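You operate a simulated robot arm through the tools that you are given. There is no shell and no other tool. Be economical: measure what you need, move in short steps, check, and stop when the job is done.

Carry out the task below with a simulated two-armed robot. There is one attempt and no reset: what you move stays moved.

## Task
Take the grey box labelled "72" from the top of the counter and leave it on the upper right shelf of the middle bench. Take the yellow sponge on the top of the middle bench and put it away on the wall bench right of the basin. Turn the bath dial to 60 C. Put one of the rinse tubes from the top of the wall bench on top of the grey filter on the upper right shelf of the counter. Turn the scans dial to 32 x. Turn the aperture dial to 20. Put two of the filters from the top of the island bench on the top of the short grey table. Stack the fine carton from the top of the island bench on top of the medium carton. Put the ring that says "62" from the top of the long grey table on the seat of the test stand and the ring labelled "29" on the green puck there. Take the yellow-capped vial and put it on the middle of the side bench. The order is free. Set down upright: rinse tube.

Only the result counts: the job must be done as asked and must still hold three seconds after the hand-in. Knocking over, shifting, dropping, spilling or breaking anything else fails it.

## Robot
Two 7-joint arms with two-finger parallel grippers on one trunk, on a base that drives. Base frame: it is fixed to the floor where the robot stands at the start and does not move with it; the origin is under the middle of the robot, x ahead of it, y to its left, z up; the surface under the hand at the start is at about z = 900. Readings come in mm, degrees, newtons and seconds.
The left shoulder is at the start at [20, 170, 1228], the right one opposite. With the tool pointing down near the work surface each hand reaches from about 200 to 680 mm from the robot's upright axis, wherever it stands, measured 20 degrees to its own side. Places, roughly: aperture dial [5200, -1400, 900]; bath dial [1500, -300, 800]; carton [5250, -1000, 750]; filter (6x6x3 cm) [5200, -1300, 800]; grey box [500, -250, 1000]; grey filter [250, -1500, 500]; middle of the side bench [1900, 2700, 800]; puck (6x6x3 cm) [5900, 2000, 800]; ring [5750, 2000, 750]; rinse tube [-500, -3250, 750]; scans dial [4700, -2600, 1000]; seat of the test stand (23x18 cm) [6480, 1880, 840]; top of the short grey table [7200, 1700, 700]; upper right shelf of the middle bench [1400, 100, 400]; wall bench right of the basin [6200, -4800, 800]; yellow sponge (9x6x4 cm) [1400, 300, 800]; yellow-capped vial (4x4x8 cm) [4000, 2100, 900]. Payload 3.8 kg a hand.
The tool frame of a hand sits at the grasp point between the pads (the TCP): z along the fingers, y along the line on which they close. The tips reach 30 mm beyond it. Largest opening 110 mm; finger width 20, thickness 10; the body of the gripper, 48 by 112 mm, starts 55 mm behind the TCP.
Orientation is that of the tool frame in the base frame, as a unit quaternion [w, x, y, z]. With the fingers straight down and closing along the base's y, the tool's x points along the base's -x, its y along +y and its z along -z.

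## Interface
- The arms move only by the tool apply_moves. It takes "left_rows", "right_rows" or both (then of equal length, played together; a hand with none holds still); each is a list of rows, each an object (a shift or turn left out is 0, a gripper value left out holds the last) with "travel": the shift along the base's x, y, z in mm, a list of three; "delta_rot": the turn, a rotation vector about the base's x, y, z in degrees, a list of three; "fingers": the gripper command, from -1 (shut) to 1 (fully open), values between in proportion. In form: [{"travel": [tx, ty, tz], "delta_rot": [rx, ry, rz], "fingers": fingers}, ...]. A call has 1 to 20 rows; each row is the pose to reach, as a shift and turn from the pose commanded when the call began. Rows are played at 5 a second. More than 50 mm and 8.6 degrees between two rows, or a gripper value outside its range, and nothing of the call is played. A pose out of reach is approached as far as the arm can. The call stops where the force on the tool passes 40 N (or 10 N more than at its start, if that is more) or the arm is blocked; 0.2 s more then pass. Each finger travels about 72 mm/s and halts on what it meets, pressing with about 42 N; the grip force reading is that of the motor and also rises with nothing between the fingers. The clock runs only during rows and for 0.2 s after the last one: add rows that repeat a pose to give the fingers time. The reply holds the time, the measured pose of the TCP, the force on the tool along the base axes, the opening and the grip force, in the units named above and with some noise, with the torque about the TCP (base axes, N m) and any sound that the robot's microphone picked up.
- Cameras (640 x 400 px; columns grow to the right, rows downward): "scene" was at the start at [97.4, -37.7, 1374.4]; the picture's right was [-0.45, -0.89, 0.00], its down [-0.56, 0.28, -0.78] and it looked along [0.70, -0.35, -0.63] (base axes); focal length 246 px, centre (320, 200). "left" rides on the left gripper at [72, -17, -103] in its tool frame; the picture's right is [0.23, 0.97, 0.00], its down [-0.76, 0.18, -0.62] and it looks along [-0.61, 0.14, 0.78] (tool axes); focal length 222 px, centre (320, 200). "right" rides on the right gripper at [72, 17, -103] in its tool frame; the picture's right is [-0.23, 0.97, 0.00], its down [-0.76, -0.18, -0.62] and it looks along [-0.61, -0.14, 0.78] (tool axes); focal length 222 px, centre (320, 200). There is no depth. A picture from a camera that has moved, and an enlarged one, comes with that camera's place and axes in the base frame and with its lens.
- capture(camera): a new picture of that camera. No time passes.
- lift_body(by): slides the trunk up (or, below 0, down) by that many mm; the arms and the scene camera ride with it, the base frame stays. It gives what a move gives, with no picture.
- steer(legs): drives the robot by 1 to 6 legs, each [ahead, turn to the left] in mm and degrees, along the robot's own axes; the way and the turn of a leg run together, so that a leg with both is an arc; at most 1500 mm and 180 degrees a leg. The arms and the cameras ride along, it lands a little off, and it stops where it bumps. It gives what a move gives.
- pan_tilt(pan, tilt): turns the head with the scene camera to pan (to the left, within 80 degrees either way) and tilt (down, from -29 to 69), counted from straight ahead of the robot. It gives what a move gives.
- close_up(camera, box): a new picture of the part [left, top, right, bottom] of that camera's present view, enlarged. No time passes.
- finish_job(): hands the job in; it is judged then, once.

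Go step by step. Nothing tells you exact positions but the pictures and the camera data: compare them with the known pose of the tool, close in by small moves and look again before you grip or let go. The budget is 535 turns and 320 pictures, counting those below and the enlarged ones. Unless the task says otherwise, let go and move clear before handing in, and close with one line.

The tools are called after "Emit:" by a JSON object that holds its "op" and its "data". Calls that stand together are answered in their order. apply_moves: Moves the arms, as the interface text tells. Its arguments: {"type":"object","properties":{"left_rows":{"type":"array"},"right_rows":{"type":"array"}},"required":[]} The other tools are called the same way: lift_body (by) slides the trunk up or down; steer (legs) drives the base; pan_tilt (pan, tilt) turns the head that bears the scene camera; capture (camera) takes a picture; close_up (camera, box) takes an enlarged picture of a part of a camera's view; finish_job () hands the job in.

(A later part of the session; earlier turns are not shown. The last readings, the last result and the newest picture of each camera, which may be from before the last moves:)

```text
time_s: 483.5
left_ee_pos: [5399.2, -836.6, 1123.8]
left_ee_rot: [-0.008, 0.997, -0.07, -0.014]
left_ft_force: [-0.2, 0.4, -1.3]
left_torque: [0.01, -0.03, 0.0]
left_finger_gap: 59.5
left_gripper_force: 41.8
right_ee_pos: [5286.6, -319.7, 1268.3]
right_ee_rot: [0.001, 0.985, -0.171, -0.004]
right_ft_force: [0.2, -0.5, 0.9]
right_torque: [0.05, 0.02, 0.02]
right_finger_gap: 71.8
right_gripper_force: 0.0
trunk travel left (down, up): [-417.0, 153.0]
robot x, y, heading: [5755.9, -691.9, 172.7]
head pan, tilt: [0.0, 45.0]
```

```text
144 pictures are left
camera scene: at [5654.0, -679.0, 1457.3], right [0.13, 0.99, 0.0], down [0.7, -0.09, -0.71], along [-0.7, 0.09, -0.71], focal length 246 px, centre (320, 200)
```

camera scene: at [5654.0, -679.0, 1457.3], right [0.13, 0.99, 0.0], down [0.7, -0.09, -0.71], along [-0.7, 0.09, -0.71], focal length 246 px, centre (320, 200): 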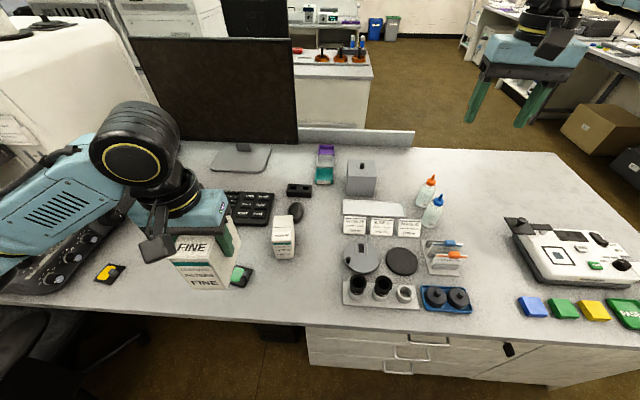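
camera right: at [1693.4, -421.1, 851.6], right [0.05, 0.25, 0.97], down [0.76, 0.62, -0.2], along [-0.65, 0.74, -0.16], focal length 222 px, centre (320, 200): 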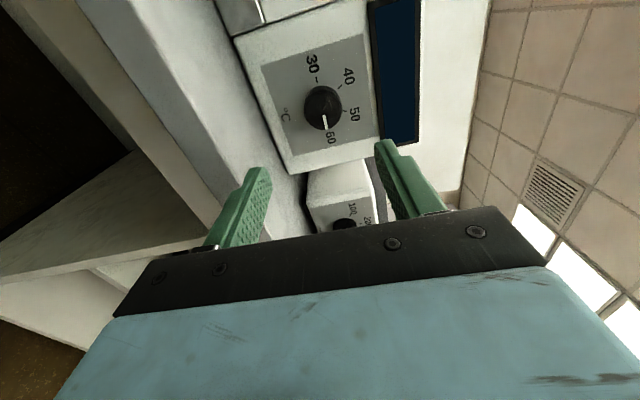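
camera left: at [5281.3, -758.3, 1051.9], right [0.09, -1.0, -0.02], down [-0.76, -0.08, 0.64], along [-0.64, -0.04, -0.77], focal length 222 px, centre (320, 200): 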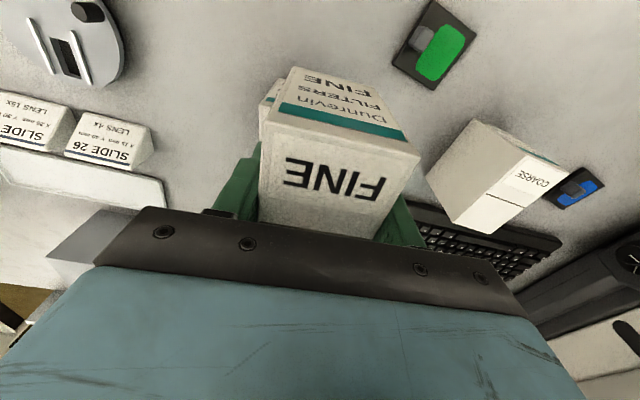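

Position consistent. Move FINE above MEDIUM.

Emit:
{"op": "apply_moves", "data": {"left_rows": [{"travel": [-40, 18, 0]}, {"travel": [-80, 36, 0]}, {"travel": [-120, 54, 0]}, {"travel": [-160, 72, -20]}, {"travel": [-200, 90, -50]}, {"travel": [-236, 106, -80]}, {"travel": [-236, 106, -120]}, {"travel": [-236, 106, -160]}, {"travel": [-236, 106, -180]}, {"travel": [-236, 106, -180]}]}}

Emit:
{"op": "close_up", "data": {"camera": "scene", "box": [240, 160, 340, 260]}}

Emit:
{"op": "capture", "data": {"camera": "left"}}

```text
refused: row 5 steps farther than a row can; nothing moved
```

```text
4.00 times, centred on (290, 210) of scene
camera zoom: at [5654.0, -679.0, 1457.3], right [0.13, 0.99, 0.0], down [0.7, -0.09, -0.71], along [-0.7, 0.09, -0.71], focal length 982 px, centre (440, 160)
```

zoom: 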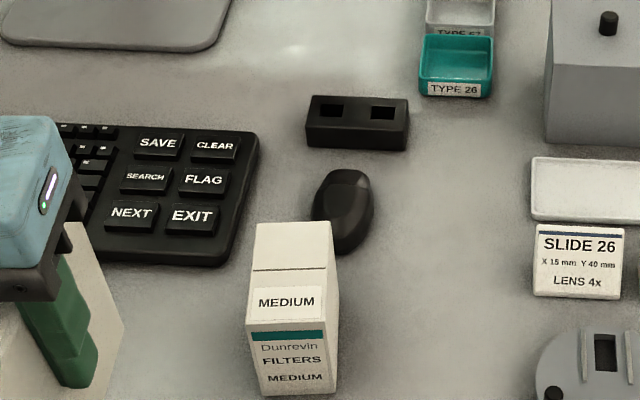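

```text
142 pictures are left
camera left: at [5477.6, -832.0, 1225.5], right [0.09, -1.0, -0.02], down [-0.76, -0.08, 0.64], along [-0.64, -0.04, -0.77], focal length 222 px, centre (320, 200)
```

left: 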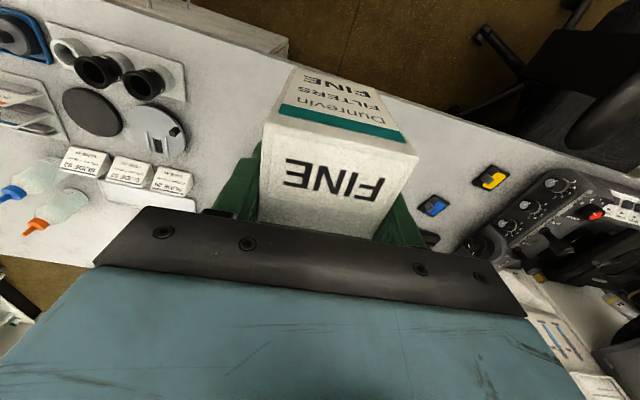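

Emit:
{"op": "apply_moves", "data": {"left_rows": [{"travel": [-40, 18, 0]}, {"travel": [-80, 36, 0]}, {"travel": [-120, 54, 0]}, {"travel": [-158, 70, -10]}, {"travel": [-190, 85, -35]}, {"travel": [-220, 97, -65]}, {"travel": [-237, 105, -100]}, {"travel": [-237, 105, -140]}, {"travel": [-237, 105, -175]}, {"travel": [-237, 105, -175]}]}}

Emit:
{"op": "close_up", "data": {"camera": "scene", "box": [240, 160, 340, 260]}}

Emit:
{"op": "capture", "data": {"camera": "left"}}

```text
time_s: 485.7
left_ee_pos: [5159.8, -729.9, 948.3]
left_ee_rot: [-0.008, 0.997, -0.07, -0.014]
left_ft_force: [0.5, 0.2, -0.9]
left_torque: [0.02, 0.02, -0.02]
left_finger_gap: 59.4
left_gripper_force: 41.7
right_ee_pos: [5287.3, -318.8, 1269.2]
right_ee_rot: [0.002, 0.985, -0.171, -0.004]
right_ft_force: [-0.3, -0.3, -0.5]
right_torque: [-0.02, 0.0, 0.02]
right_finger_gap: 71.3
right_gripper_force: 0.0
trunk travel left (down, up): [-417.0, 153.0]
robot x, y, heading: [5755.8, -692.3, 172.5]
head pan, tilt: [0.0, 45.0]
```

```text
4.00 times, centred on (290, 210) of scene
camera zoom: at [5654.2, -678.8, 1457.3], right [0.13, 0.99, 0.0], down [0.7, -0.09, -0.71], along [-0.7, 0.09, -0.71], focal length 982 px, centre (440, 160)
```

zoom: 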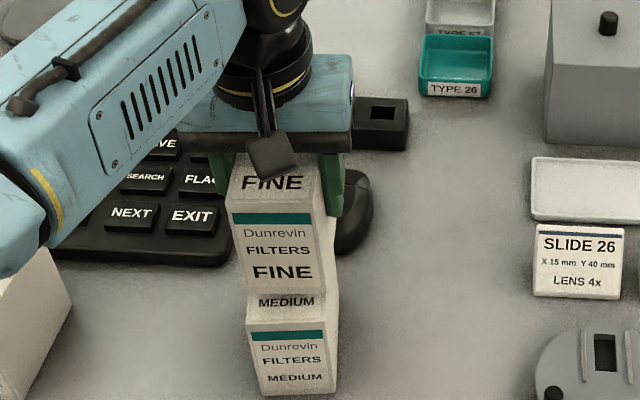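

```text
140 pictures are left
camera left: at [5237.7, -724.9, 1050.4], right [0.09, -1.0, -0.02], down [-0.76, -0.08, 0.64], along [-0.64, -0.04, -0.77], focal length 222 px, centre (320, 200)
```

left: 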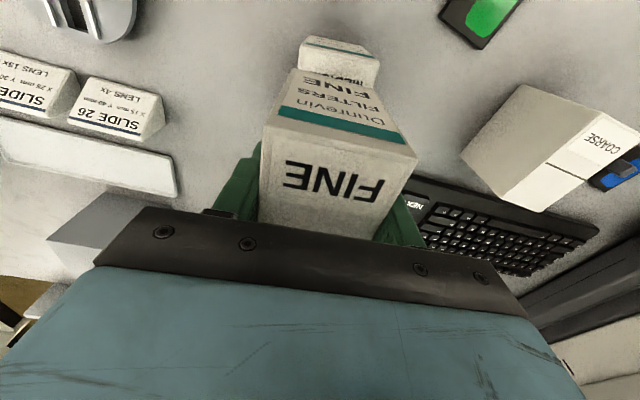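

Aligned within a couple of mm. Lower to contact.

Emit:
{"op": "apply_moves", "data": {"left_rows": [{"travel": [0, 1, -12]}, {"travel": [0, 1, -22]}, {"travel": [0, 1, -28]}, {"travel": [0, 1, -32]}, {"travel": [0, 1, -35]}, {"travel": [0, 1, -38]}, {"travel": [0, 1, -40]}, {"travel": [0, 1, -40]}]}}

```text
time_s: 486.6
left_ee_pos: [5157.4, -727.7, 930.4]
left_ee_rot: [-0.009, 0.997, -0.071, -0.023]
left_ft_force: [4.8, -1.4, 17.0]
left_torque: [-0.63, -0.49, 0.18]
left_finger_gap: 59.9
left_gripper_force: 42.0
right_ee_pos: [5287.1, -318.6, 1268.1]
right_ee_rot: [0.002, 0.986, -0.169, -0.004]
right_ft_force: [0.5, 0.4, -0.1]
right_torque: [0.04, 0.04, 0.03]
right_finger_gap: 71.4
right_gripper_force: 0.0
trunk travel left (down, up): [-417.0, 153.0]
robot x, y, heading: [5754.1, -691.6, 172.8]
head pan, tilt: [0.0, 45.0]
stopped in row 4 (left hand): the force on the tool passed its limit at 41 N (the readings are from after the stop); the commanded pose is now the measured one
```

Contact at z ≈ 929. Check before release.

Emit:
{"op": "close_up", "data": {"camera": "scene", "box": [240, 160, 340, 260]}}

Emit:
{"op": "capture", "data": {"camera": "left"}}

```text
4.00 times, centred on (290, 210) of scene
camera zoom: at [5654.9, -678.6, 1457.3], right [0.13, 0.99, 0.0], down [0.7, -0.09, -0.71], along [-0.7, 0.09, -0.71], focal length 982 px, centre (440, 160)
```

zoom: 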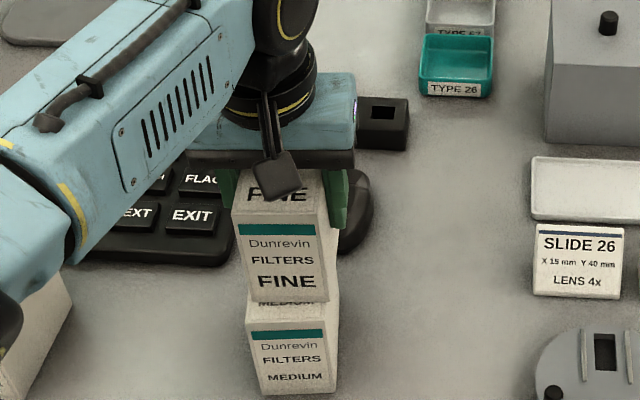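

```text
138 pictures are left
camera left: at [5236.5, -723.8, 1031.4], right [0.09, -1.0, -0.02], down [-0.75, -0.08, 0.66], along [-0.66, -0.04, -0.75], focal length 222 px, centre (320, 200)
```

left: 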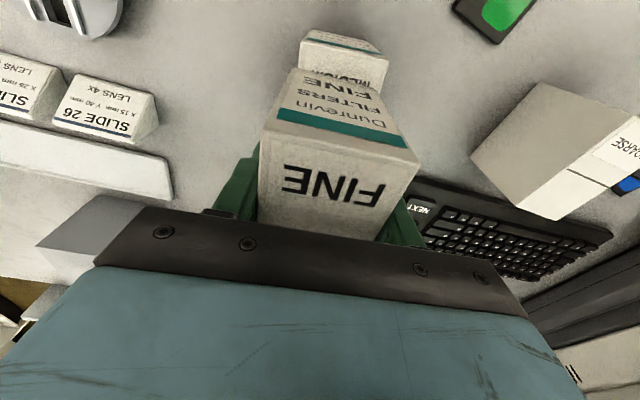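

FINE sits about 17 mm too far back. I lift slightly, shift 17 mm forward (east) and lower again.

Emit:
{"op": "apply_moves", "data": {"left_rows": [{"travel": [2, 0, 8]}, {"travel": [10, -1, 8]}, {"travel": [19, -2, 8], "delta_rot": [0, -0.9, 0]}, {"travel": [19, -2, 4], "delta_rot": [0, -0.9, 0]}, {"travel": [19, -2, 1], "delta_rot": [0, -0.9, 0]}, {"travel": [19, -2, -1], "delta_rot": [0, -0.9, 0]}, {"travel": [19, -2, -1], "delta_rot": [0, -0.9, 0]}]}}

Emit:
{"op": "close_up", "data": {"camera": "scene", "box": [240, 160, 340, 260]}}

```text
time_s: 488.2
left_ee_pos: [5176.9, -730.0, 930.9]
left_ee_rot: [-0.01, 0.997, -0.071, -0.017]
left_ft_force: [2.5, -3.4, 25.1]
left_torque: [-0.82, 1.19, 0.19]
left_finger_gap: 59.5
left_gripper_force: 42.1
right_ee_pos: [5288.9, -319.8, 1269.2]
right_ee_rot: [0.002, 0.986, -0.169, -0.004]
right_ft_force: [0.4, -0.2, 0.3]
right_torque: [0.05, -0.02, 0.0]
right_finger_gap: 71.6
right_gripper_force: 0.1
trunk travel left (down, up): [-417.0, 153.0]
robot x, y, heading: [5758.3, -691.0, 172.4]
head pan, tilt: [0.0, 45.0]
```

```text
4.00 times, centred on (290, 210) of scene
camera zoom: at [5657.2, -678.9, 1457.7], right [0.13, 0.99, 0.0], down [0.7, -0.09, -0.71], along [-0.7, 0.09, -0.71], focal length 982 px, centre (440, 160)
```

zoom: 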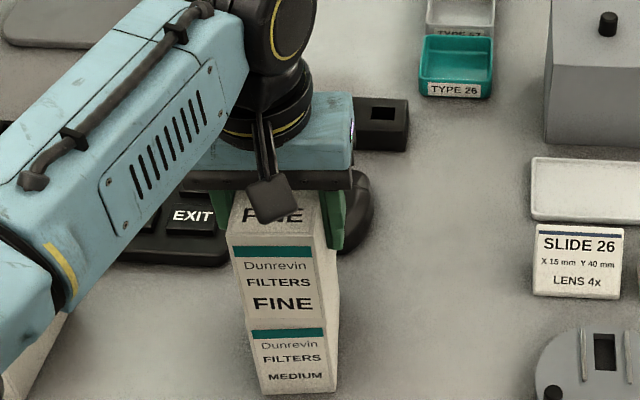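

Aligned on top of MEDIUM. Release and rise.

Emit:
{"op": "apply_moves", "data": {"left_rows": [{"travel": [0, 0, 1.5]}, {"travel": [0, 0, 1.5], "fingers": -0.1}, {"travel": [0, 0, 1.5], "fingers": 0.3}, {"travel": [0, 0, 1.5], "fingers": 0.5}, {"travel": [0, 0, 20]}, {"travel": [0, 0, 60]}, {"travel": [0, 0, 100]}, {"travel": [0, 0, 130]}, {"travel": [0, 0, 130]}]}}

Emit:
{"op": "capture", "data": {"camera": "scene"}}

Emit:
{"op": "capture", "data": {"camera": "left"}}

```text
time_s: 490.2
left_ee_pos: [5177.5, -729.4, 1060.3]
left_ee_rot: [-0.009, 0.997, -0.069, -0.013]
left_ft_force: [0.1, 0.1, -0.2]
left_torque: [-0.02, -0.01, 0.01]
left_finger_gap: 82.4
left_gripper_force: 0.1
right_ee_pos: [5286.2, -318.9, 1267.8]
right_ee_rot: [0.001, 0.985, -0.17, -0.004]
right_ft_force: [-0.5, -0.1, 1.4]
right_torque: [0.0, 0.01, 0.01]
right_finger_gap: 71.3
right_gripper_force: 0.0
trunk travel left (down, up): [-417.0, 153.0]
robot x, y, heading: [5755.3, -689.2, 172.6]
head pan, tilt: [0.0, 45.0]
```

```text
136 pictures are left
camera scene: at [5654.1, -678.8, 1457.3], right [0.13, 0.99, 0.0], down [0.7, -0.09, -0.71], along [-0.7, 0.09, -0.71], focal length 246 px, centre (320, 200)
```

scene: 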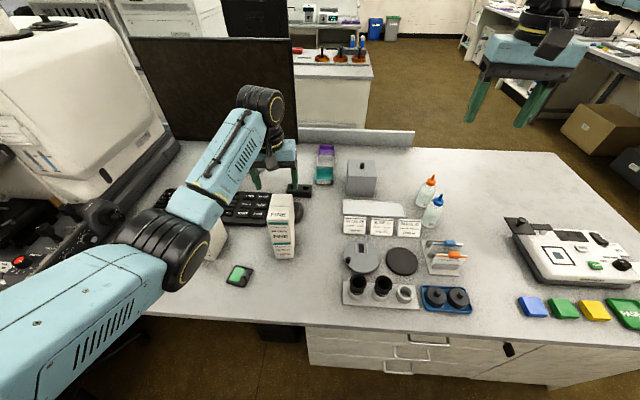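

```text
135 pictures are left
camera left: at [5254.2, -724.7, 1161.4], right [0.09, -1.0, -0.02], down [-0.76, -0.08, 0.64], along [-0.64, -0.04, -0.77], focal length 222 px, centre (320, 200)
```

left: 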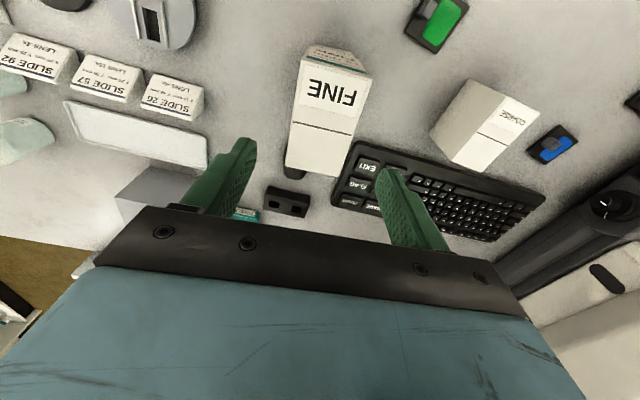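

FINE is stacked on MEDIUM. Next the filters: left hand over the green one.

Emit:
{"op": "apply_moves", "data": {"left_rows": [{"travel": [15, -25, 20], "fingers": 1}, {"travel": [35, -50, 20], "fingers": 1}, {"travel": [55, -80, 0], "fingers": 1}, {"travel": [75, -110, -30], "fingers": 1}, {"travel": [98, -139, -60], "fingers": 1}, {"travel": [98, -139, -100], "fingers": 1}, {"travel": [98, -139, -100], "fingers": 1}]}}

Emit:
{"op": "capture", "data": {"camera": "left"}}

Emit:
{"op": "close_up", "data": {"camera": "scene", "box": [190, 240, 290, 310]}}

```text
time_s: 491.8
left_ee_pos: [5274.9, -868.4, 956.5]
left_ee_rot: [-0.009, 0.997, -0.07, -0.015]
left_ft_force: [0.4, 0.3, 0.2]
left_torque: [-0.02, 0.01, 0.02]
left_finger_gap: 110.1
left_gripper_force: 0.1
right_ee_pos: [5286.6, -318.4, 1269.2]
right_ee_rot: [0.001, 0.985, -0.17, -0.005]
right_ft_force: [0.4, -0.4, -0.8]
right_torque: [0.03, 0.02, 0.04]
right_finger_gap: 71.4
right_gripper_force: 0.0
trunk travel left (down, up): [-417.0, 153.0]
robot x, y, heading: [5757.0, -694.2, 172.6]
head pan, tilt: [0.0, 45.0]
```

```text
134 pictures are left
camera left: at [5352.4, -863.8, 1058.2], right [0.09, -1.0, -0.02], down [-0.76, -0.08, 0.64], along [-0.64, -0.04, -0.77], focal length 222 px, centre (320, 200)
```

left: 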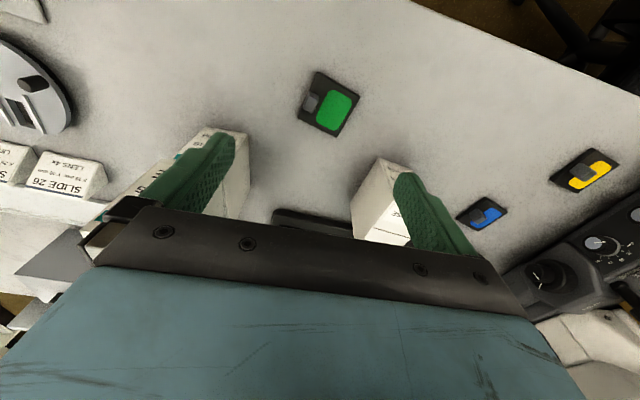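

```text
5.71 times, centred on (240, 275) of scene
camera zoom: at [5654.6, -679.0, 1457.4], right [0.13, 0.99, 0.0], down [0.7, -0.09, -0.71], along [-0.7, 0.09, -0.71], focal length 1403 px, centre (777, -229)
```

zoom: 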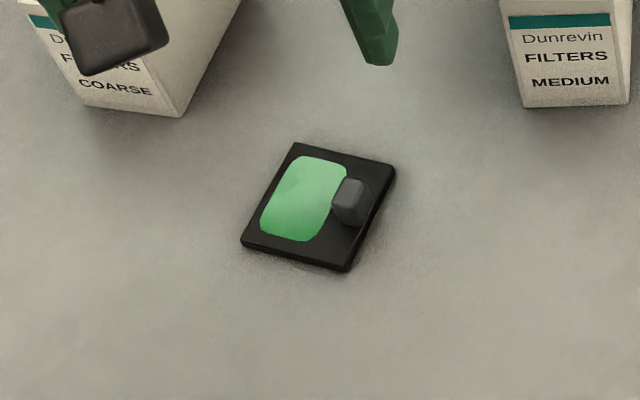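

The green filter (60 mm square, turned about -14°) is centred near [5269, -873]. Descend with a -6° turn.

Emit:
{"op": "apply_moves", "data": {"left_rows": [{"travel": [-2, -2, -40], "delta_rot": [0, 0, -3]}, {"travel": [-5, -5, -80], "delta_rot": [0, 0, -6]}, {"travel": [-5, -5, -120], "delta_rot": [0, 0, -6]}, {"travel": [-5, -5, -140], "delta_rot": [0, 0, -6]}, {"travel": [-5, -5, -148], "delta_rot": [0, 0, -6]}, {"travel": [-5, -5, -148], "delta_rot": [0, 0, -6]}]}}

Emit:
{"op": "capture", "data": {"camera": "left"}}

```text
time_s: 493.2
left_ee_pos: [5270.4, -874.8, 810.1]
left_ee_rot: [-0.009, 0.992, -0.122, -0.014]
left_ft_force: [0.0, 0.1, -0.1]
left_torque: [0.01, 0.01, -0.04]
left_finger_gap: 110.0
left_gripper_force: 0.1
right_ee_pos: [5287.0, -319.9, 1268.1]
right_ee_rot: [0.001, 0.985, -0.171, -0.004]
right_ft_force: [-0.5, 0.2, -0.3]
right_torque: [0.03, 0.02, 0.03]
right_finger_gap: 71.5
right_gripper_force: 0.0
trunk travel left (down, up): [-417.0, 153.0]
robot x, y, heading: [5755.4, -692.6, 172.5]
head pan, tilt: [0.0, 45.0]
```

```text
132 pictures are left
camera left: at [5348.0, -878.8, 912.2], right [-0.02, -1.0, -0.02], down [-0.77, 0.0, 0.64], along [-0.64, 0.03, -0.77], focal length 222 px, centre (320, 200)
```

left: 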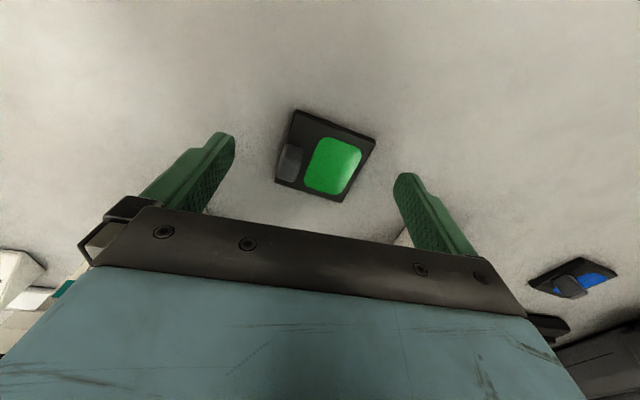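

Refined: centre [5258, -875], edge axis 69°, table z ≈ 747. Adjust and lower further.

Emit:
{"op": "apply_moves", "data": {"left_rows": [{"travel": [-6, 0, -5], "delta_rot": [0, 0, -3.5]}, {"travel": [-12, 0, -12], "delta_rot": [0, 0, -7]}, {"travel": [-12, 0, -22], "delta_rot": [0, 0, -7]}, {"travel": [-12, 0, -28], "delta_rot": [0, 0, -7]}, {"travel": [-12, 0, -28], "delta_rot": [0, 0, -7]}]}}

Emit:
{"op": "capture", "data": {"camera": "left"}}

```text
time_s: 494.1
left_ee_pos: [5257.0, -876.6, 790.2]
left_ee_rot: [-0.007, 0.984, -0.18, -0.013]
left_ft_force: [22.4, 0.9, 33.7]
left_torque: [-1.85, -0.3, 1.09]
left_finger_gap: 105.7
left_gripper_force: 0.2
right_ee_pos: [5290.9, -318.1, 1269.8]
right_ee_rot: [0.002, 0.985, -0.171, -0.006]
right_ft_force: [0.8, -0.3, 0.3]
right_torque: [0.07, -0.04, 0.01]
right_finger_gap: 71.6
right_gripper_force: 0.0
trunk travel left (down, up): [-417.0, 153.0]
robot x, y, heading: [5756.5, -692.1, 172.7]
head pan, tilt: [0.0, 45.0]
stopped in row 4 (left hand): the force on the tool passed its limit at 50 N (the readings are from after the stop); the commanded pose is now the measured one
```

```text
131 pictures are left
camera left: at [5334.1, -888.8, 892.2], right [-0.13, -0.99, -0.01], down [-0.76, 0.09, 0.64], along [-0.64, 0.1, -0.76], focal length 222 px, centre (320, 200)
```

left: 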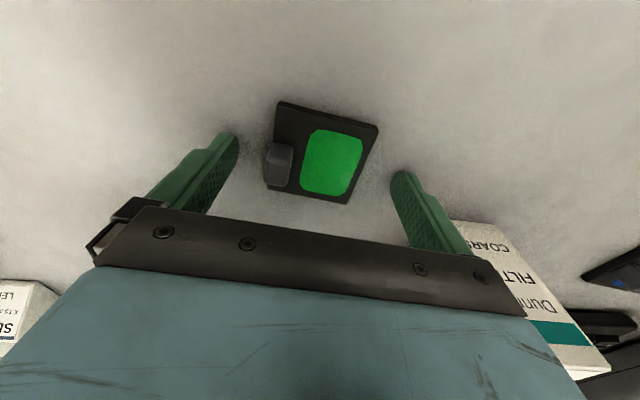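

Emit:
{"op": "apply_moves", "data": {"left_rows": [{"travel": [2, 2, 10]}, {"travel": [2, 2, 10]}]}}

Emit:
{"op": "close_up", "data": {"camera": "scene", "box": [160, 190, 300, 300]}}

```text
time_s: 494.8
left_ee_pos: [5257.6, -873.8, 798.2]
left_ee_rot: [-0.009, 0.983, -0.183, -0.015]
left_ft_force: [0.5, -0.3, -0.7]
left_torque: [-0.01, 0.03, -0.01]
left_finger_gap: 110.0
left_gripper_force: 0.1
right_ee_pos: [5288.1, -320.6, 1267.2]
right_ee_rot: [0.003, 0.985, -0.17, -0.004]
right_ft_force: [-0.5, 0.5, 0.4]
right_torque: [0.01, 0.01, 0.03]
right_finger_gap: 71.4
right_gripper_force: 0.0
trunk travel left (down, up): [-417.0, 153.0]
robot x, y, heading: [5755.8, -691.2, 172.9]
head pan, tilt: [0.0, 45.0]
```

```text
3.64 times, centred on (230, 245) of scene
camera zoom: at [5655.0, -678.7, 1457.3], right [0.13, 0.99, 0.0], down [0.7, -0.09, -0.71], along [-0.7, 0.09, -0.71], focal length 893 px, centre (647, 36)
```

zoom: 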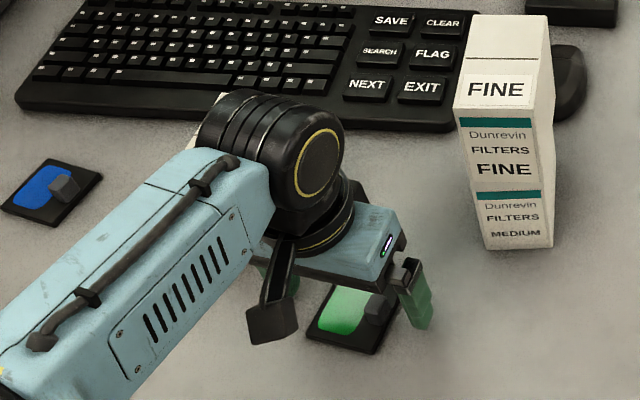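

The contact was the fingertip on the table (z ≈ 760). Centre refines to [5266, -877]; adjust, go to z 793, and close.

Emit:
{"op": "apply_moves", "data": {"left_rows": [{"travel": [8, -3, 0]}, {"travel": [8, -3, -4]}, {"travel": [8, -3, -4], "fingers": -1}, {"travel": [8, -3, -4], "fingers": -1}, {"travel": [8, -3, -4], "fingers": -1}, {"travel": [8, -3, -4], "fingers": -1}, {"travel": [8, -3, 4]}, {"travel": [8, -3, 15]}, {"travel": [8, -3, 30]}, {"travel": [8, -3, 30]}]}}

Emit:
{"op": "capture", "data": {"camera": "left"}}

```text
time_s: 496.9
left_ee_pos: [5266.1, -876.3, 827.0]
left_ee_rot: [-0.008, 0.983, -0.183, -0.014]
left_ft_force: [-0.5, 0.3, -0.6]
left_torque: [-0.01, 0.01, 0.01]
left_finger_gap: 58.7
left_gripper_force: 42.0
right_ee_pos: [5286.2, -320.1, 1268.5]
right_ee_rot: [0.001, 0.985, -0.17, -0.005]
right_ft_force: [0.0, -0.7, -0.5]
right_torque: [0.0, 0.02, -0.02]
right_finger_gap: 71.7
right_gripper_force: 0.0
trunk travel left (down, up): [-417.0, 153.0]
robot x, y, heading: [5753.2, -691.0, 172.9]
head pan, tilt: [0.0, 45.0]
```

```text
129 pictures are left
camera left: at [5342.5, -889.5, 928.0], right [-0.14, -0.99, -0.02], down [-0.76, 0.09, 0.65], along [-0.64, 0.1, -0.76], focal length 222 px, centre (320, 200)
```

left: 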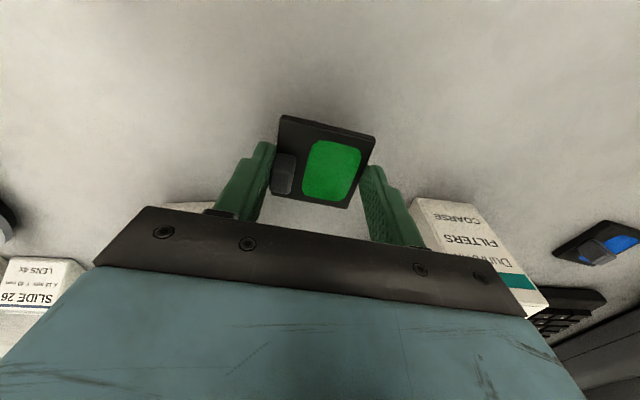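

Green filter held. Raise and retract the left hand.

Emit:
{"op": "apply_moves", "data": {"left_rows": [{"travel": [0, 0, 30]}, {"travel": [0, 0, 65]}, {"travel": [0, 0, 100]}, {"travel": [0, 0, 140]}, {"travel": [20, 0, 175]}, {"travel": [50, 0, 210]}, {"travel": [80, 0, 240]}, {"travel": [110, 5, 265]}, {"travel": [130, 10, 280]}, {"travel": [130, 10, 280]}]}}

```text
time_s: 499.1
left_ee_pos: [5396.4, -870.2, 1106.5]
left_ee_rot: [-0.008, 0.983, -0.181, -0.015]
left_ft_force: [0.4, -0.3, -0.4]
left_torque: [0.02, -0.03, -0.03]
left_finger_gap: 58.9
left_gripper_force: 41.8
right_ee_pos: [5286.9, -318.5, 1268.4]
right_ee_rot: [0.002, 0.985, -0.17, -0.004]
right_ft_force: [0.4, 0.5, -1.1]
right_torque: [0.03, 0.01, 0.02]
right_finger_gap: 71.3
right_gripper_force: 0.0
trunk travel left (down, up): [-417.0, 153.0]
robot x, y, heading: [5757.7, -692.8, 172.6]
head pan, tilt: [0.0, 45.0]
```

Next the yellow filter at about [5208, -1270] for the right hand. I drive south and face the bench again.

Emit:
{"op": "steer", "data": {"legs": [[-200, 0], [0, 90], [590, 0], [0, -90]]}}

Emit:
{"op": "capture", "data": {"camera": "scene"}}

```text
time_s: 511.3
left_ee_pos: [5543.6, -1493.6, 1105.6]
left_ee_rot: [-0.008, 0.987, -0.157, -0.014]
left_ft_force: [-0.3, 0.2, 0.0]
left_torque: [0.01, 0.0, -0.02]
left_finger_gap: 58.6
left_gripper_force: 41.9
right_ee_pos: [5406.0, -948.7, 1268.4]
right_ee_rot: [0.002, 0.989, -0.145, -0.003]
right_ft_force: [0.7, 0.1, -0.2]
right_torque: [-0.01, -0.01, -0.02]
right_finger_gap: 71.5
right_gripper_force: 0.0
trunk travel left (down, up): [-417.0, 153.0]
robot x, y, heading: [5894.8, -1298.0, 175.6]
head pan, tilt: [0.0, 45.0]
```

```text
128 pictures are left
camera scene: at [5791.7, -1288.8, 1457.3], right [0.08, 1.0, 0.0], down [0.71, -0.05, -0.71], along [-0.71, 0.05, -0.71], focal length 246 px, centre (320, 200)
```

scene: 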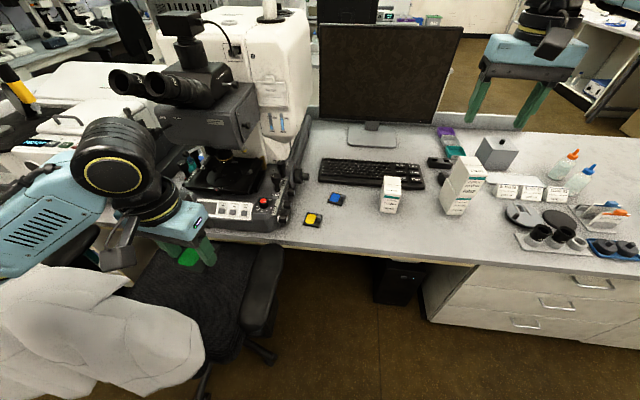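

I tuck the left hand in closer, then drive 165 mm ahead.

Emit:
{"op": "apply_moves", "data": {"left_rows": [{"travel": [30, 20, 0]}, {"travel": [60, 40, 0]}, {"travel": [80, 60, 0]}, {"travel": [80, 60, 0]}]}}

Emit:
{"op": "steer", "data": {"legs": [[165, 0]]}}

Emit:
{"op": "apply_moves", "data": {"right_rows": [{"travel": [0, -40, -20], "fingers": 1}, {"travel": [0, -80, -40], "fingers": 1}, {"travel": [0, -120, -60], "fingers": 1}, {"travel": [0, -160, -80], "fingers": 1}, {"travel": [0, -200, -100], "fingers": 1}, {"travel": [0, -240, -120], "fingers": 1}, {"travel": [0, -280, -140], "fingers": 1}, {"travel": [0, -320, -150], "fingers": 1}, {"travel": [0, -320, -150], "fingers": 1}]}}

Emit:
{"op": "capture", "data": {"camera": "right"}}

Emit:
{"op": "capture", "data": {"camera": "scene"}}

```text
time_s: 512.3
left_ee_pos: [5622.1, -1431.5, 1106.9]
left_ee_rot: [-0.008, 0.987, -0.158, -0.014]
left_ft_force: [-0.6, -0.6, -0.3]
left_torque: [-0.02, 0.03, 0.0]
left_finger_gap: 58.9
left_gripper_force: 41.9
right_ee_pos: [5407.4, -949.7, 1268.2]
right_ee_rot: [0.001, 0.989, -0.146, -0.004]
right_ft_force: [-0.3, 0.0, 0.1]
right_torque: [0.01, 0.0, 0.04]
right_finger_gap: 71.4
right_gripper_force: 0.0
trunk travel left (down, up): [-417.0, 153.0]
robot x, y, heading: [5893.3, -1293.8, 175.7]
head pan, tilt: [0.0, 45.0]
```

```text
time_s: 513.7
left_ee_pos: [5463.2, -1421.3, 1104.7]
left_ee_rot: [-0.008, 0.988, -0.155, -0.015]
left_ft_force: [-0.3, -0.5, 0.5]
left_torque: [0.02, -0.06, 0.01]
left_finger_gap: 58.9
left_gripper_force: 42.2
right_ee_pos: [5245.4, -939.7, 1268.7]
right_ee_rot: [0.001, 0.99, -0.143, -0.003]
right_ft_force: [-0.8, -0.7, 0.8]
right_torque: [-0.04, -0.03, 0.0]
right_finger_gap: 71.6
right_gripper_force: 0.1
trunk travel left (down, up): [-417.0, 153.0]
robot x, y, heading: [5738.3, -1286.2, 175.9]
head pan, tilt: [0.0, 45.0]
```

```text
time_s: 515.7
left_ee_pos: [5463.7, -1419.7, 1106.3]
left_ee_rot: [-0.007, 0.988, -0.155, -0.014]
left_ft_force: [0.1, 0.2, 0.7]
left_torque: [-0.03, 0.0, -0.03]
left_finger_gap: 58.9
left_gripper_force: 42.1
right_ee_pos: [5247.0, -1258.6, 1118.9]
right_ee_rot: [0.002, 0.99, -0.143, -0.004]
right_ft_force: [-0.5, 0.2, -0.2]
right_torque: [-0.03, -0.02, 0.0]
right_finger_gap: 110.2
right_gripper_force: 0.1
trunk travel left (down, up): [-417.0, 153.0]
robot x, y, heading: [5735.4, -1284.8, 175.8]
head pan, tilt: [0.0, 45.0]
```

```text
127 pictures are left
camera right: at [5312.6, -1293.7, 1223.3], right [-0.49, -0.87, 0.01], down [-0.68, 0.39, 0.63], along [-0.55, 0.31, -0.78], focal length 222 px, centre (320, 200)
```

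right: 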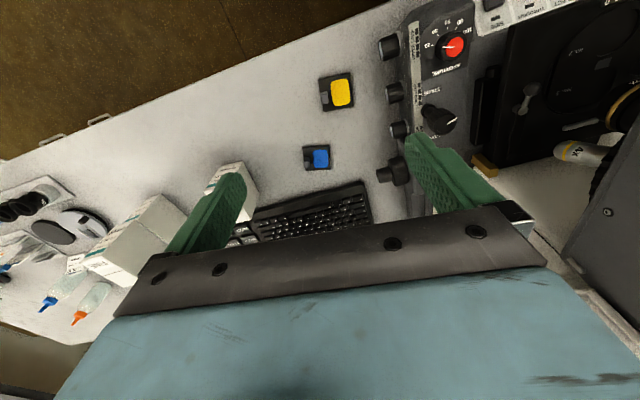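

```text
126 pictures are left
camera scene: at [5633.3, -1276.6, 1457.3], right [0.07, 1.0, 0.0], down [0.71, -0.05, -0.71], along [-0.71, 0.05, -0.71], focal length 246 px, centre (320, 200)
```

scene: 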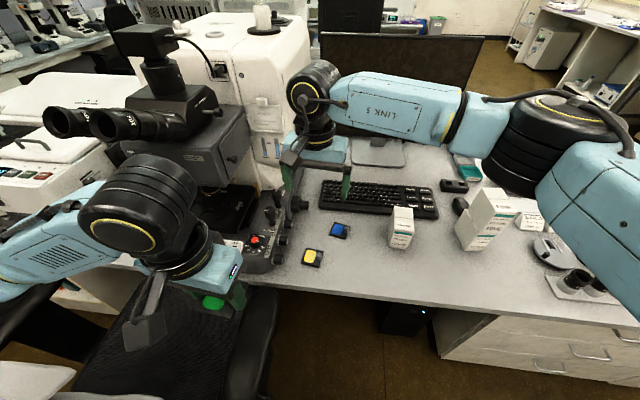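

Yellow filter centre [5204, -1270], axis ≈ 69.5°. I lower the trunk 150 mm and move the right hand over it.

Emit:
{"op": "lift_body", "data": {"by": -150}}

Emit:
{"op": "apply_moves", "data": {"right_rows": [{"travel": [-15, -4, -20], "delta_rot": [0, 0, -2]}, {"travel": [-30, -8, -45], "delta_rot": [0, 0, -4]}, {"travel": [-42, -11, -80], "delta_rot": [0, 0, -4]}, {"travel": [-42, -11, -110], "delta_rot": [0, 0, -4]}, {"travel": [-42, -11, -140], "delta_rot": [0, 0, -4]}, {"travel": [-42, -11, -140], "delta_rot": [0, 0, -4]}]}}

Emit:
{"op": "capture", "data": {"camera": "right"}}

```text
time_s: 517.5
left_ee_pos: [5463.5, -1420.7, 957.5]
left_ee_rot: [-0.008, 0.988, -0.155, -0.016]
left_ft_force: [0.3, 0.1, -0.4]
left_torque: [0.02, 0.0, -0.03]
left_finger_gap: 58.9
left_gripper_force: 42.1
right_ee_pos: [5247.9, -1259.7, 970.3]
right_ee_rot: [0.002, 0.99, -0.143, -0.004]
right_ft_force: [0.8, 0.6, 0.3]
right_torque: [-0.02, 0.0, -0.03]
right_finger_gap: 109.9
right_gripper_force: 0.0
trunk travel left (down, up): [-267.0, 303.0]
robot x, y, heading: [5736.6, -1283.7, 175.8]
head pan, tilt: [0.0, 45.0]
```

```text
time_s: 518.9
left_ee_pos: [5463.4, -1421.8, 956.1]
left_ee_rot: [-0.008, 0.988, -0.155, -0.014]
left_ft_force: [0.3, -0.1, -0.5]
left_torque: [0.04, -0.01, 0.02]
left_finger_gap: 58.7
left_gripper_force: 41.9
right_ee_pos: [5206.8, -1270.9, 830.0]
right_ee_rot: [0.001, 0.984, -0.177, -0.004]
right_ft_force: [-0.1, -0.8, 0.0]
right_torque: [-0.03, 0.02, 0.01]
right_finger_gap: 110.2
right_gripper_force: 0.0
trunk travel left (down, up): [-267.0, 303.0]
robot x, y, heading: [5737.2, -1286.7, 175.8]
head pan, tilt: [0.0, 45.0]
```

```text
125 pictures are left
camera right: at [5268.4, -1310.0, 933.6], right [-0.55, -0.83, 0.01], down [-0.65, 0.43, 0.63], along [-0.53, 0.34, -0.78], focal length 222 px, centre (320, 200)
```

right: 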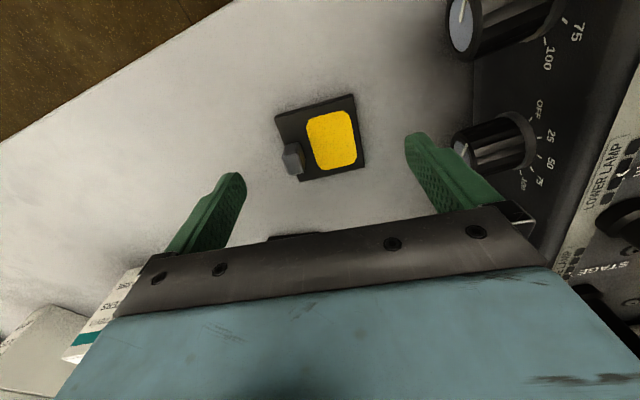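

Aligned. I narrow the fingers to ~82 mm to clear the lamp knob, then descend and grip.

Emit:
{"op": "apply_moves", "data": {"right_rows": [{"travel": [0, -1, 0], "fingers": 0.5}, {"travel": [0, -1, 0], "fingers": 0.5}, {"travel": [0, -1, -18], "fingers": 0.5}, {"travel": [0, -1, -32], "fingers": 0.5}, {"travel": [0, -1, -36], "fingers": 0.5}, {"travel": [0, -1, -36], "fingers": -1}, {"travel": [0, -1, -36], "fingers": -1}, {"travel": [0, -1, -36], "fingers": -1}, {"travel": [0, -1, -36], "fingers": -1}, {"travel": [0, -1, -28]}, {"travel": [0, -1, -15]}, {"travel": [0, -1, 0]}, {"travel": [0, -1, 0]}]}}

Emit:
{"op": "capture", "data": {"camera": "right"}}

```text
time_s: 521.7
left_ee_pos: [5462.9, -1420.2, 957.7]
left_ee_rot: [-0.006, 0.988, -0.155, -0.015]
left_ft_force: [-1.1, 0.6, 0.5]
left_torque: [0.02, -0.01, 0.01]
left_finger_gap: 58.4
left_gripper_force: 41.8
right_ee_pos: [5206.0, -1270.0, 829.0]
right_ee_rot: [0.001, 0.984, -0.176, -0.005]
right_ft_force: [-0.3, -0.5, 0.7]
right_torque: [-0.03, -0.04, -0.04]
right_finger_gap: 59.1
right_gripper_force: 41.8
trunk travel left (down, up): [-267.0, 303.0]
robot x, y, heading: [5737.8, -1287.3, 175.7]
head pan, tilt: [0.0, 45.0]
```

```text
124 pictures are left
camera right: at [5267.8, -1310.0, 933.2], right [-0.55, -0.83, 0.01], down [-0.65, 0.43, 0.63], along [-0.53, 0.34, -0.78], focal length 222 px, centre (320, 200)
```

right: 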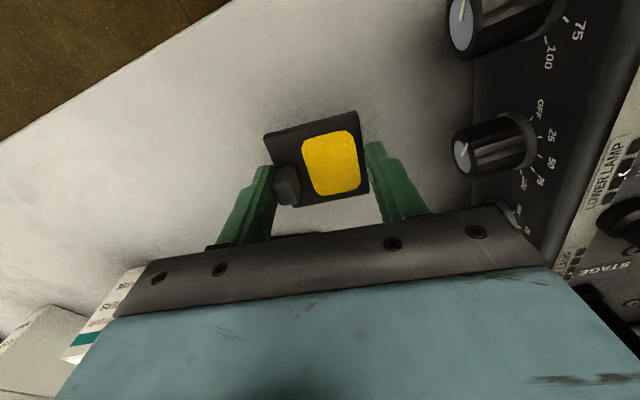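

Yellow filter held. Raise and retract the right hand.

Emit:
{"op": "apply_moves", "data": {"right_rows": [{"travel": [0, 5, 40]}, {"travel": [0, 10, 80]}, {"travel": [5, 20, 120]}, {"travel": [20, 30, 160]}, {"travel": [45, 45, 195]}, {"travel": [75, 60, 220]}, {"travel": [105, 75, 240]}, {"travel": [130, 95, 250]}, {"travel": [140, 115, 250]}, {"travel": [140, 115, 250]}]}}

Emit:
{"op": "lift_body", "data": {"by": 130}}

```text
time_s: 523.9
left_ee_pos: [5463.6, -1421.0, 955.6]
left_ee_rot: [-0.007, 0.988, -0.154, -0.014]
left_ft_force: [-0.1, -0.8, 0.2]
left_torque: [-0.02, 0.0, 0.0]
left_finger_gap: 58.6
left_gripper_force: 42.3
right_ee_pos: [5348.7, -1156.7, 1081.3]
right_ee_rot: [0.001, 0.984, -0.177, -0.004]
right_ft_force: [0.3, 0.0, -0.1]
right_torque: [-0.02, 0.0, 0.0]
right_finger_gap: 58.6
right_gripper_force: 41.8
trunk travel left (down, up): [-267.0, 303.0]
robot x, y, heading: [5733.6, -1285.1, 175.7]
head pan, tilt: [0.0, 45.0]
```

```text
time_s: 525.4
left_ee_pos: [5463.6, -1420.1, 1086.0]
left_ee_rot: [-0.007, 0.988, -0.154, -0.015]
left_ft_force: [0.0, -0.5, -0.8]
left_torque: [0.03, 0.02, 0.0]
left_finger_gap: 58.5
left_gripper_force: 41.4
right_ee_pos: [5347.9, -1157.7, 1211.9]
right_ee_rot: [0.001, 0.984, -0.177, -0.004]
right_ft_force: [-0.1, -0.5, 0.0]
right_torque: [-0.01, 0.03, 0.01]
right_finger_gap: 58.9
right_gripper_force: 42.0
trunk travel left (down, up): [-397.0, 173.0]
robot x, y, heading: [5740.1, -1284.5, 175.9]
head pan, tilt: [0.0, 45.0]
```

Both filters held. Now towards the north-east: back up, turn north and drive.

Emit:
{"op": "steer", "data": {"legs": [[-250, 0], [0, -85], [1300, 0]]}}

Emit:
{"op": "pan_tilt", "data": {"pan": 0, "tilt": 20}}

Emit:
{"op": "capture", "data": {"camera": "scene"}}

Emit:
{"op": "pan_tilt", "data": {"pan": -50, "tilt": 20}}

Emit:
{"op": "capture", "data": {"camera": "scene"}}

```text
time_s: 537.3
left_ee_pos: [5783.9, 314.6, 1085.2]
left_ee_rot: [0.016, -0.63, 0.777, 0.007]
left_ft_force: [0.3, -0.5, -0.5]
left_torque: [-0.02, 0.0, -0.01]
left_finger_gap: 58.9
left_gripper_force: 41.9
right_ee_pos: [6033.6, 456.0, 1211.3]
right_ee_rot: [0.002, -0.612, 0.791, 0.004]
right_ft_force: [0.3, 0.6, -0.9]
right_torque: [0.02, -0.03, -0.02]
right_finger_gap: 58.7
right_gripper_force: 42.1
trunk travel left (down, up): [-397.0, 173.0]
robot x, y, heading: [5945.4, 55.8, 91.7]
head pan, tilt: [0.0, 45.0]
```

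```text
time_s: 538.2
left_ee_pos: [5784.4, 313.8, 1085.6]
left_ee_rot: [0.016, -0.629, 0.777, 0.006]
left_ft_force: [0.4, -0.4, 0.4]
left_torque: [0.01, 0.01, 0.01]
left_finger_gap: 58.4
left_gripper_force: 41.7
right_ee_pos: [6034.3, 453.8, 1211.8]
right_ee_rot: [0.001, -0.611, 0.791, 0.003]
right_ft_force: [0.3, 0.6, 0.3]
right_torque: [-0.02, -0.02, -0.01]
right_finger_gap: 58.5
right_gripper_force: 42.6
trunk travel left (down, up): [-397.0, 173.0]
robot x, y, heading: [5945.4, 57.6, 91.6]
head pan, tilt: [0.0, 20.0]
```

```text
123 pictures are left
camera scene: at [5942.2, 171.1, 1475.9], right [1.0, 0.03, 0.0], down [0.01, -0.34, -0.94], along [-0.03, 0.94, -0.34], focal length 246 px, centre (320, 200)
```

scene: 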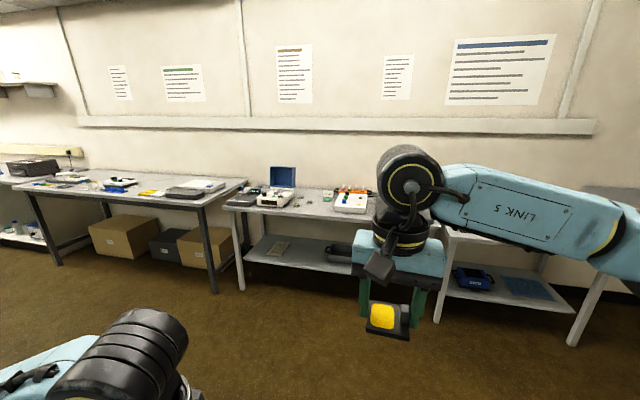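

```text
time_s: 539.4
left_ee_pos: [5783.8, 314.3, 1085.2]
left_ee_rot: [0.015, -0.629, 0.777, 0.005]
left_ft_force: [-0.1, 0.9, -0.4]
left_torque: [-0.05, -0.01, 0.0]
left_finger_gap: 58.7
left_gripper_force: 42.2
right_ee_pos: [6034.7, 453.8, 1210.8]
right_ee_rot: [0.002, -0.611, 0.791, 0.004]
right_ft_force: [0.1, 0.5, 0.3]
right_torque: [0.0, -0.01, 0.01]
right_finger_gap: 58.9
right_gripper_force: 42.2
trunk travel left (down, up): [-397.0, 173.0]
robot x, y, heading: [5948.9, 58.5, 91.6]
head pan, tilt: [-50.0, 20.0]
```

```text
122 pictures are left
camera scene: at [6014.5, 140.0, 1476.0], right [0.67, -0.75, 0.0], down [-0.26, -0.23, -0.94], along [0.7, 0.63, -0.34], focal length 246 px, centre (320, 200)
```

scene: 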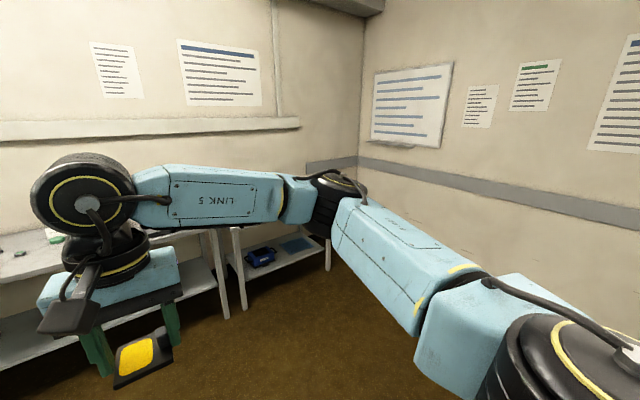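

The short grey table is at the right end of the north wall. I drive towards it.

Emit:
{"op": "steer", "data": {"legs": [[0, -45], [1150, 0], [0, 34]]}}

Emit:
{"op": "pan_tilt", "data": {"pan": 0, "tilt": 30}}

Emit:
{"op": "capture", "data": {"camera": "scene"}}

```text
time_s: 549.0
left_ee_pos: [6674.6, 1184.1, 1085.4]
left_ee_rot: [0.016, -0.535, 0.845, 0.004]
left_ft_force: [0.5, 0.2, -0.7]
left_torque: [0.01, 0.01, 0.02]
left_finger_gap: 58.8
left_gripper_force: 41.9
right_ee_pos: [6950.6, 1264.2, 1211.4]
right_ee_rot: [0.002, -0.515, 0.857, 0.004]
right_ft_force: [-0.2, 0.6, -0.7]
right_torque: [-0.02, -0.03, 0.04]
right_finger_gap: 58.9
right_gripper_force: 42.0
trunk travel left (down, up): [-397.0, 173.0]
robot x, y, heading: [6769.3, 898.0, 78.6]
head pan, tilt: [-50.0, 20.0]
```

```text
time_s: 550.2
left_ee_pos: [6674.3, 1183.7, 1085.9]
left_ee_rot: [0.016, -0.535, 0.845, 0.004]
left_ft_force: [0.9, -0.4, -0.7]
left_torque: [-0.01, -0.02, -0.01]
left_finger_gap: 58.9
left_gripper_force: 42.2
right_ee_pos: [6949.9, 1263.6, 1211.8]
right_ee_rot: [0.002, -0.516, 0.857, 0.003]
right_ft_force: [-0.5, -0.2, -1.2]
right_torque: [0.03, 0.0, 0.01]
right_finger_gap: 59.0
right_gripper_force: 42.3
trunk travel left (down, up): [-397.0, 173.0]
robot x, y, heading: [6773.9, 896.6, 78.2]
head pan, tilt: [0.0, 30.0]
```

```text
121 pictures are left
camera scene: at [6795.0, 1006.1, 1459.9], right [0.98, -0.2, 0.0], down [-0.1, -0.49, -0.87], along [0.17, 0.85, -0.5], focal length 246 px, centre (320, 200)
```

scene: 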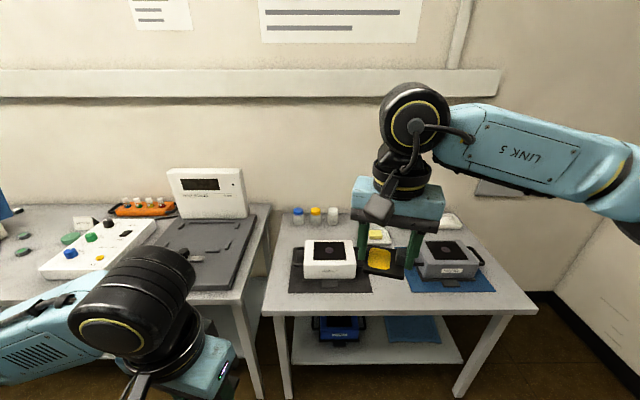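

Emit:
{"op": "close_up", "data": {"camera": "scene", "box": [250, 190, 550, 330]}}

```text
2.13 times, centred on (400, 260) of scene
camera zoom: at [6795.0, 1006.1, 1459.9], right [0.98, -0.2, 0.0], down [-0.1, -0.49, -0.87], along [0.17, 0.85, -0.5], focal length 524 px, centre (149, 72)
```

zoom: 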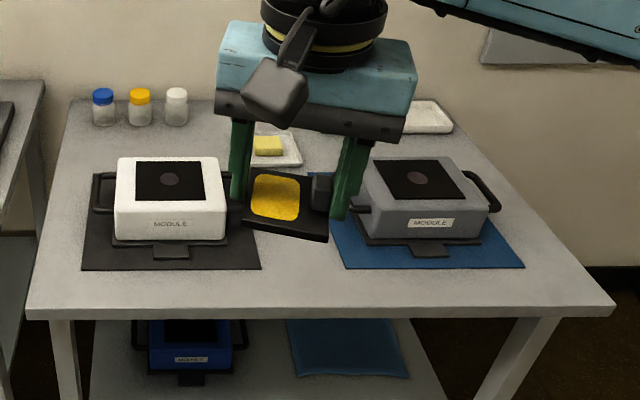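

The table's middle strip between the two mats is free. I move the right hand aside to see it clearly.

Emit:
{"op": "apply_moves", "data": {"right_rows": [{"travel": [30, -20, 30]}, {"travel": [60, -40, 60]}, {"travel": [90, -60, 80]}, {"travel": [120, -80, 100]}, {"travel": [150, -90, 120]}, {"travel": [150, -90, 120]}]}}

Emit:
{"op": "close_up", "data": {"camera": "scene", "box": [250, 190, 550, 330]}}

```text
time_s: 551.6
left_ee_pos: [6674.3, 1186.2, 1086.0]
left_ee_rot: [0.016, -0.535, 0.844, 0.004]
left_ft_force: [-0.3, -0.1, -0.6]
left_torque: [0.0, 0.0, -0.01]
left_finger_gap: 58.8
left_gripper_force: 42.6
right_ee_pos: [7100.4, 1174.1, 1329.1]
right_ee_rot: [0.002, -0.516, 0.857, 0.002]
right_ft_force: [-0.7, 1.0, -0.3]
right_torque: [-0.04, 0.02, 0.02]
right_finger_gap: 58.9
right_gripper_force: 42.7
trunk travel left (down, up): [-397.0, 173.0]
robot x, y, heading: [6772.7, 895.4, 78.6]
head pan, tilt: [0.0, 30.0]
```

```text
2.13 times, centred on (400, 260) of scene
camera zoom: at [6794.6, 1006.8, 1459.9], right [0.98, -0.2, 0.0], down [-0.1, -0.49, -0.87], along [0.17, 0.85, -0.5], focal length 524 px, centre (149, 72)
```

zoom: 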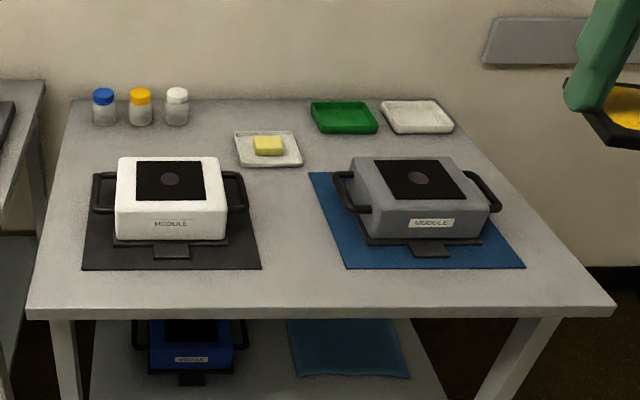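

Free spots: front [7157, 1548] and back [7202, 1682] between the mats. I drive closer for the right hand first.

Emit:
{"op": "steer", "data": {"legs": [[0, -28], [270, 0], [0, 28]]}}

Emit:
{"op": "pan_tilt", "data": {"pan": -15, "tilt": 45}}

Emit:
{"op": "capture", "data": {"camera": "scene"}}

```text
time_s: 556.3
left_ee_pos: [6842.4, 1390.7, 1086.5]
left_ee_rot: [0.017, -0.538, 0.843, 0.004]
left_ft_force: [-0.1, -0.1, 0.4]
left_torque: [-0.03, -0.02, 0.0]
left_finger_gap: 58.9
left_gripper_force: 41.6
right_ee_pos: [7269.3, 1382.0, 1330.0]
right_ee_rot: [0.002, -0.519, 0.855, 0.003]
right_ft_force: [-1.0, -0.3, 0.0]
right_torque: [0.01, 0.02, -0.02]
right_finger_gap: 58.6
right_gripper_force: 42.2
trunk travel left (down, up): [-397.0, 173.0]
robot x, y, heading: [6943.3, 1103.3, 78.7]
head pan, tilt: [0.0, 30.0]
```

```text
time_s: 557.1
left_ee_pos: [6843.6, 1390.4, 1085.2]
left_ee_rot: [0.016, -0.538, 0.843, 0.004]
left_ft_force: [0.1, 0.2, -0.5]
left_torque: [0.03, 0.01, 0.02]
left_finger_gap: 58.5
left_gripper_force: 41.8
right_ee_pos: [7268.5, 1383.5, 1329.4]
right_ee_rot: [0.002, -0.519, 0.855, 0.003]
right_ft_force: [-0.6, 1.3, -0.3]
right_torque: [-0.01, 0.0, 0.01]
right_finger_gap: 58.5
right_gripper_force: 42.0
trunk travel left (down, up): [-397.0, 173.0]
robot x, y, heading: [6941.6, 1101.2, 78.8]
head pan, tilt: [-15.0, 45.0]
```

```text
118 pictures are left
camera scene: at [6983.3, 1197.4, 1437.4], right [0.9, -0.44, 0.0], down [-0.31, -0.63, -0.71], along [0.31, 0.64, -0.71], focal length 246 px, centre (320, 200)
```

scene: 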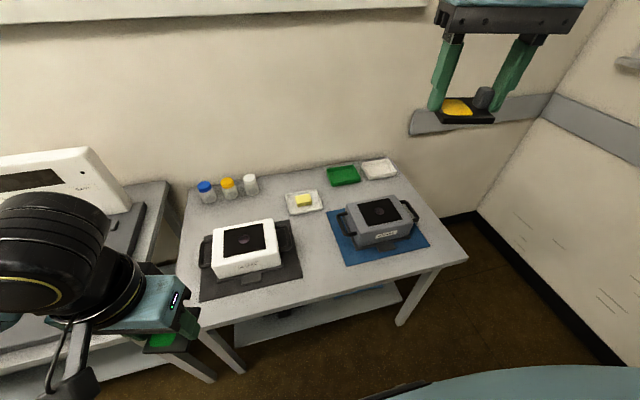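

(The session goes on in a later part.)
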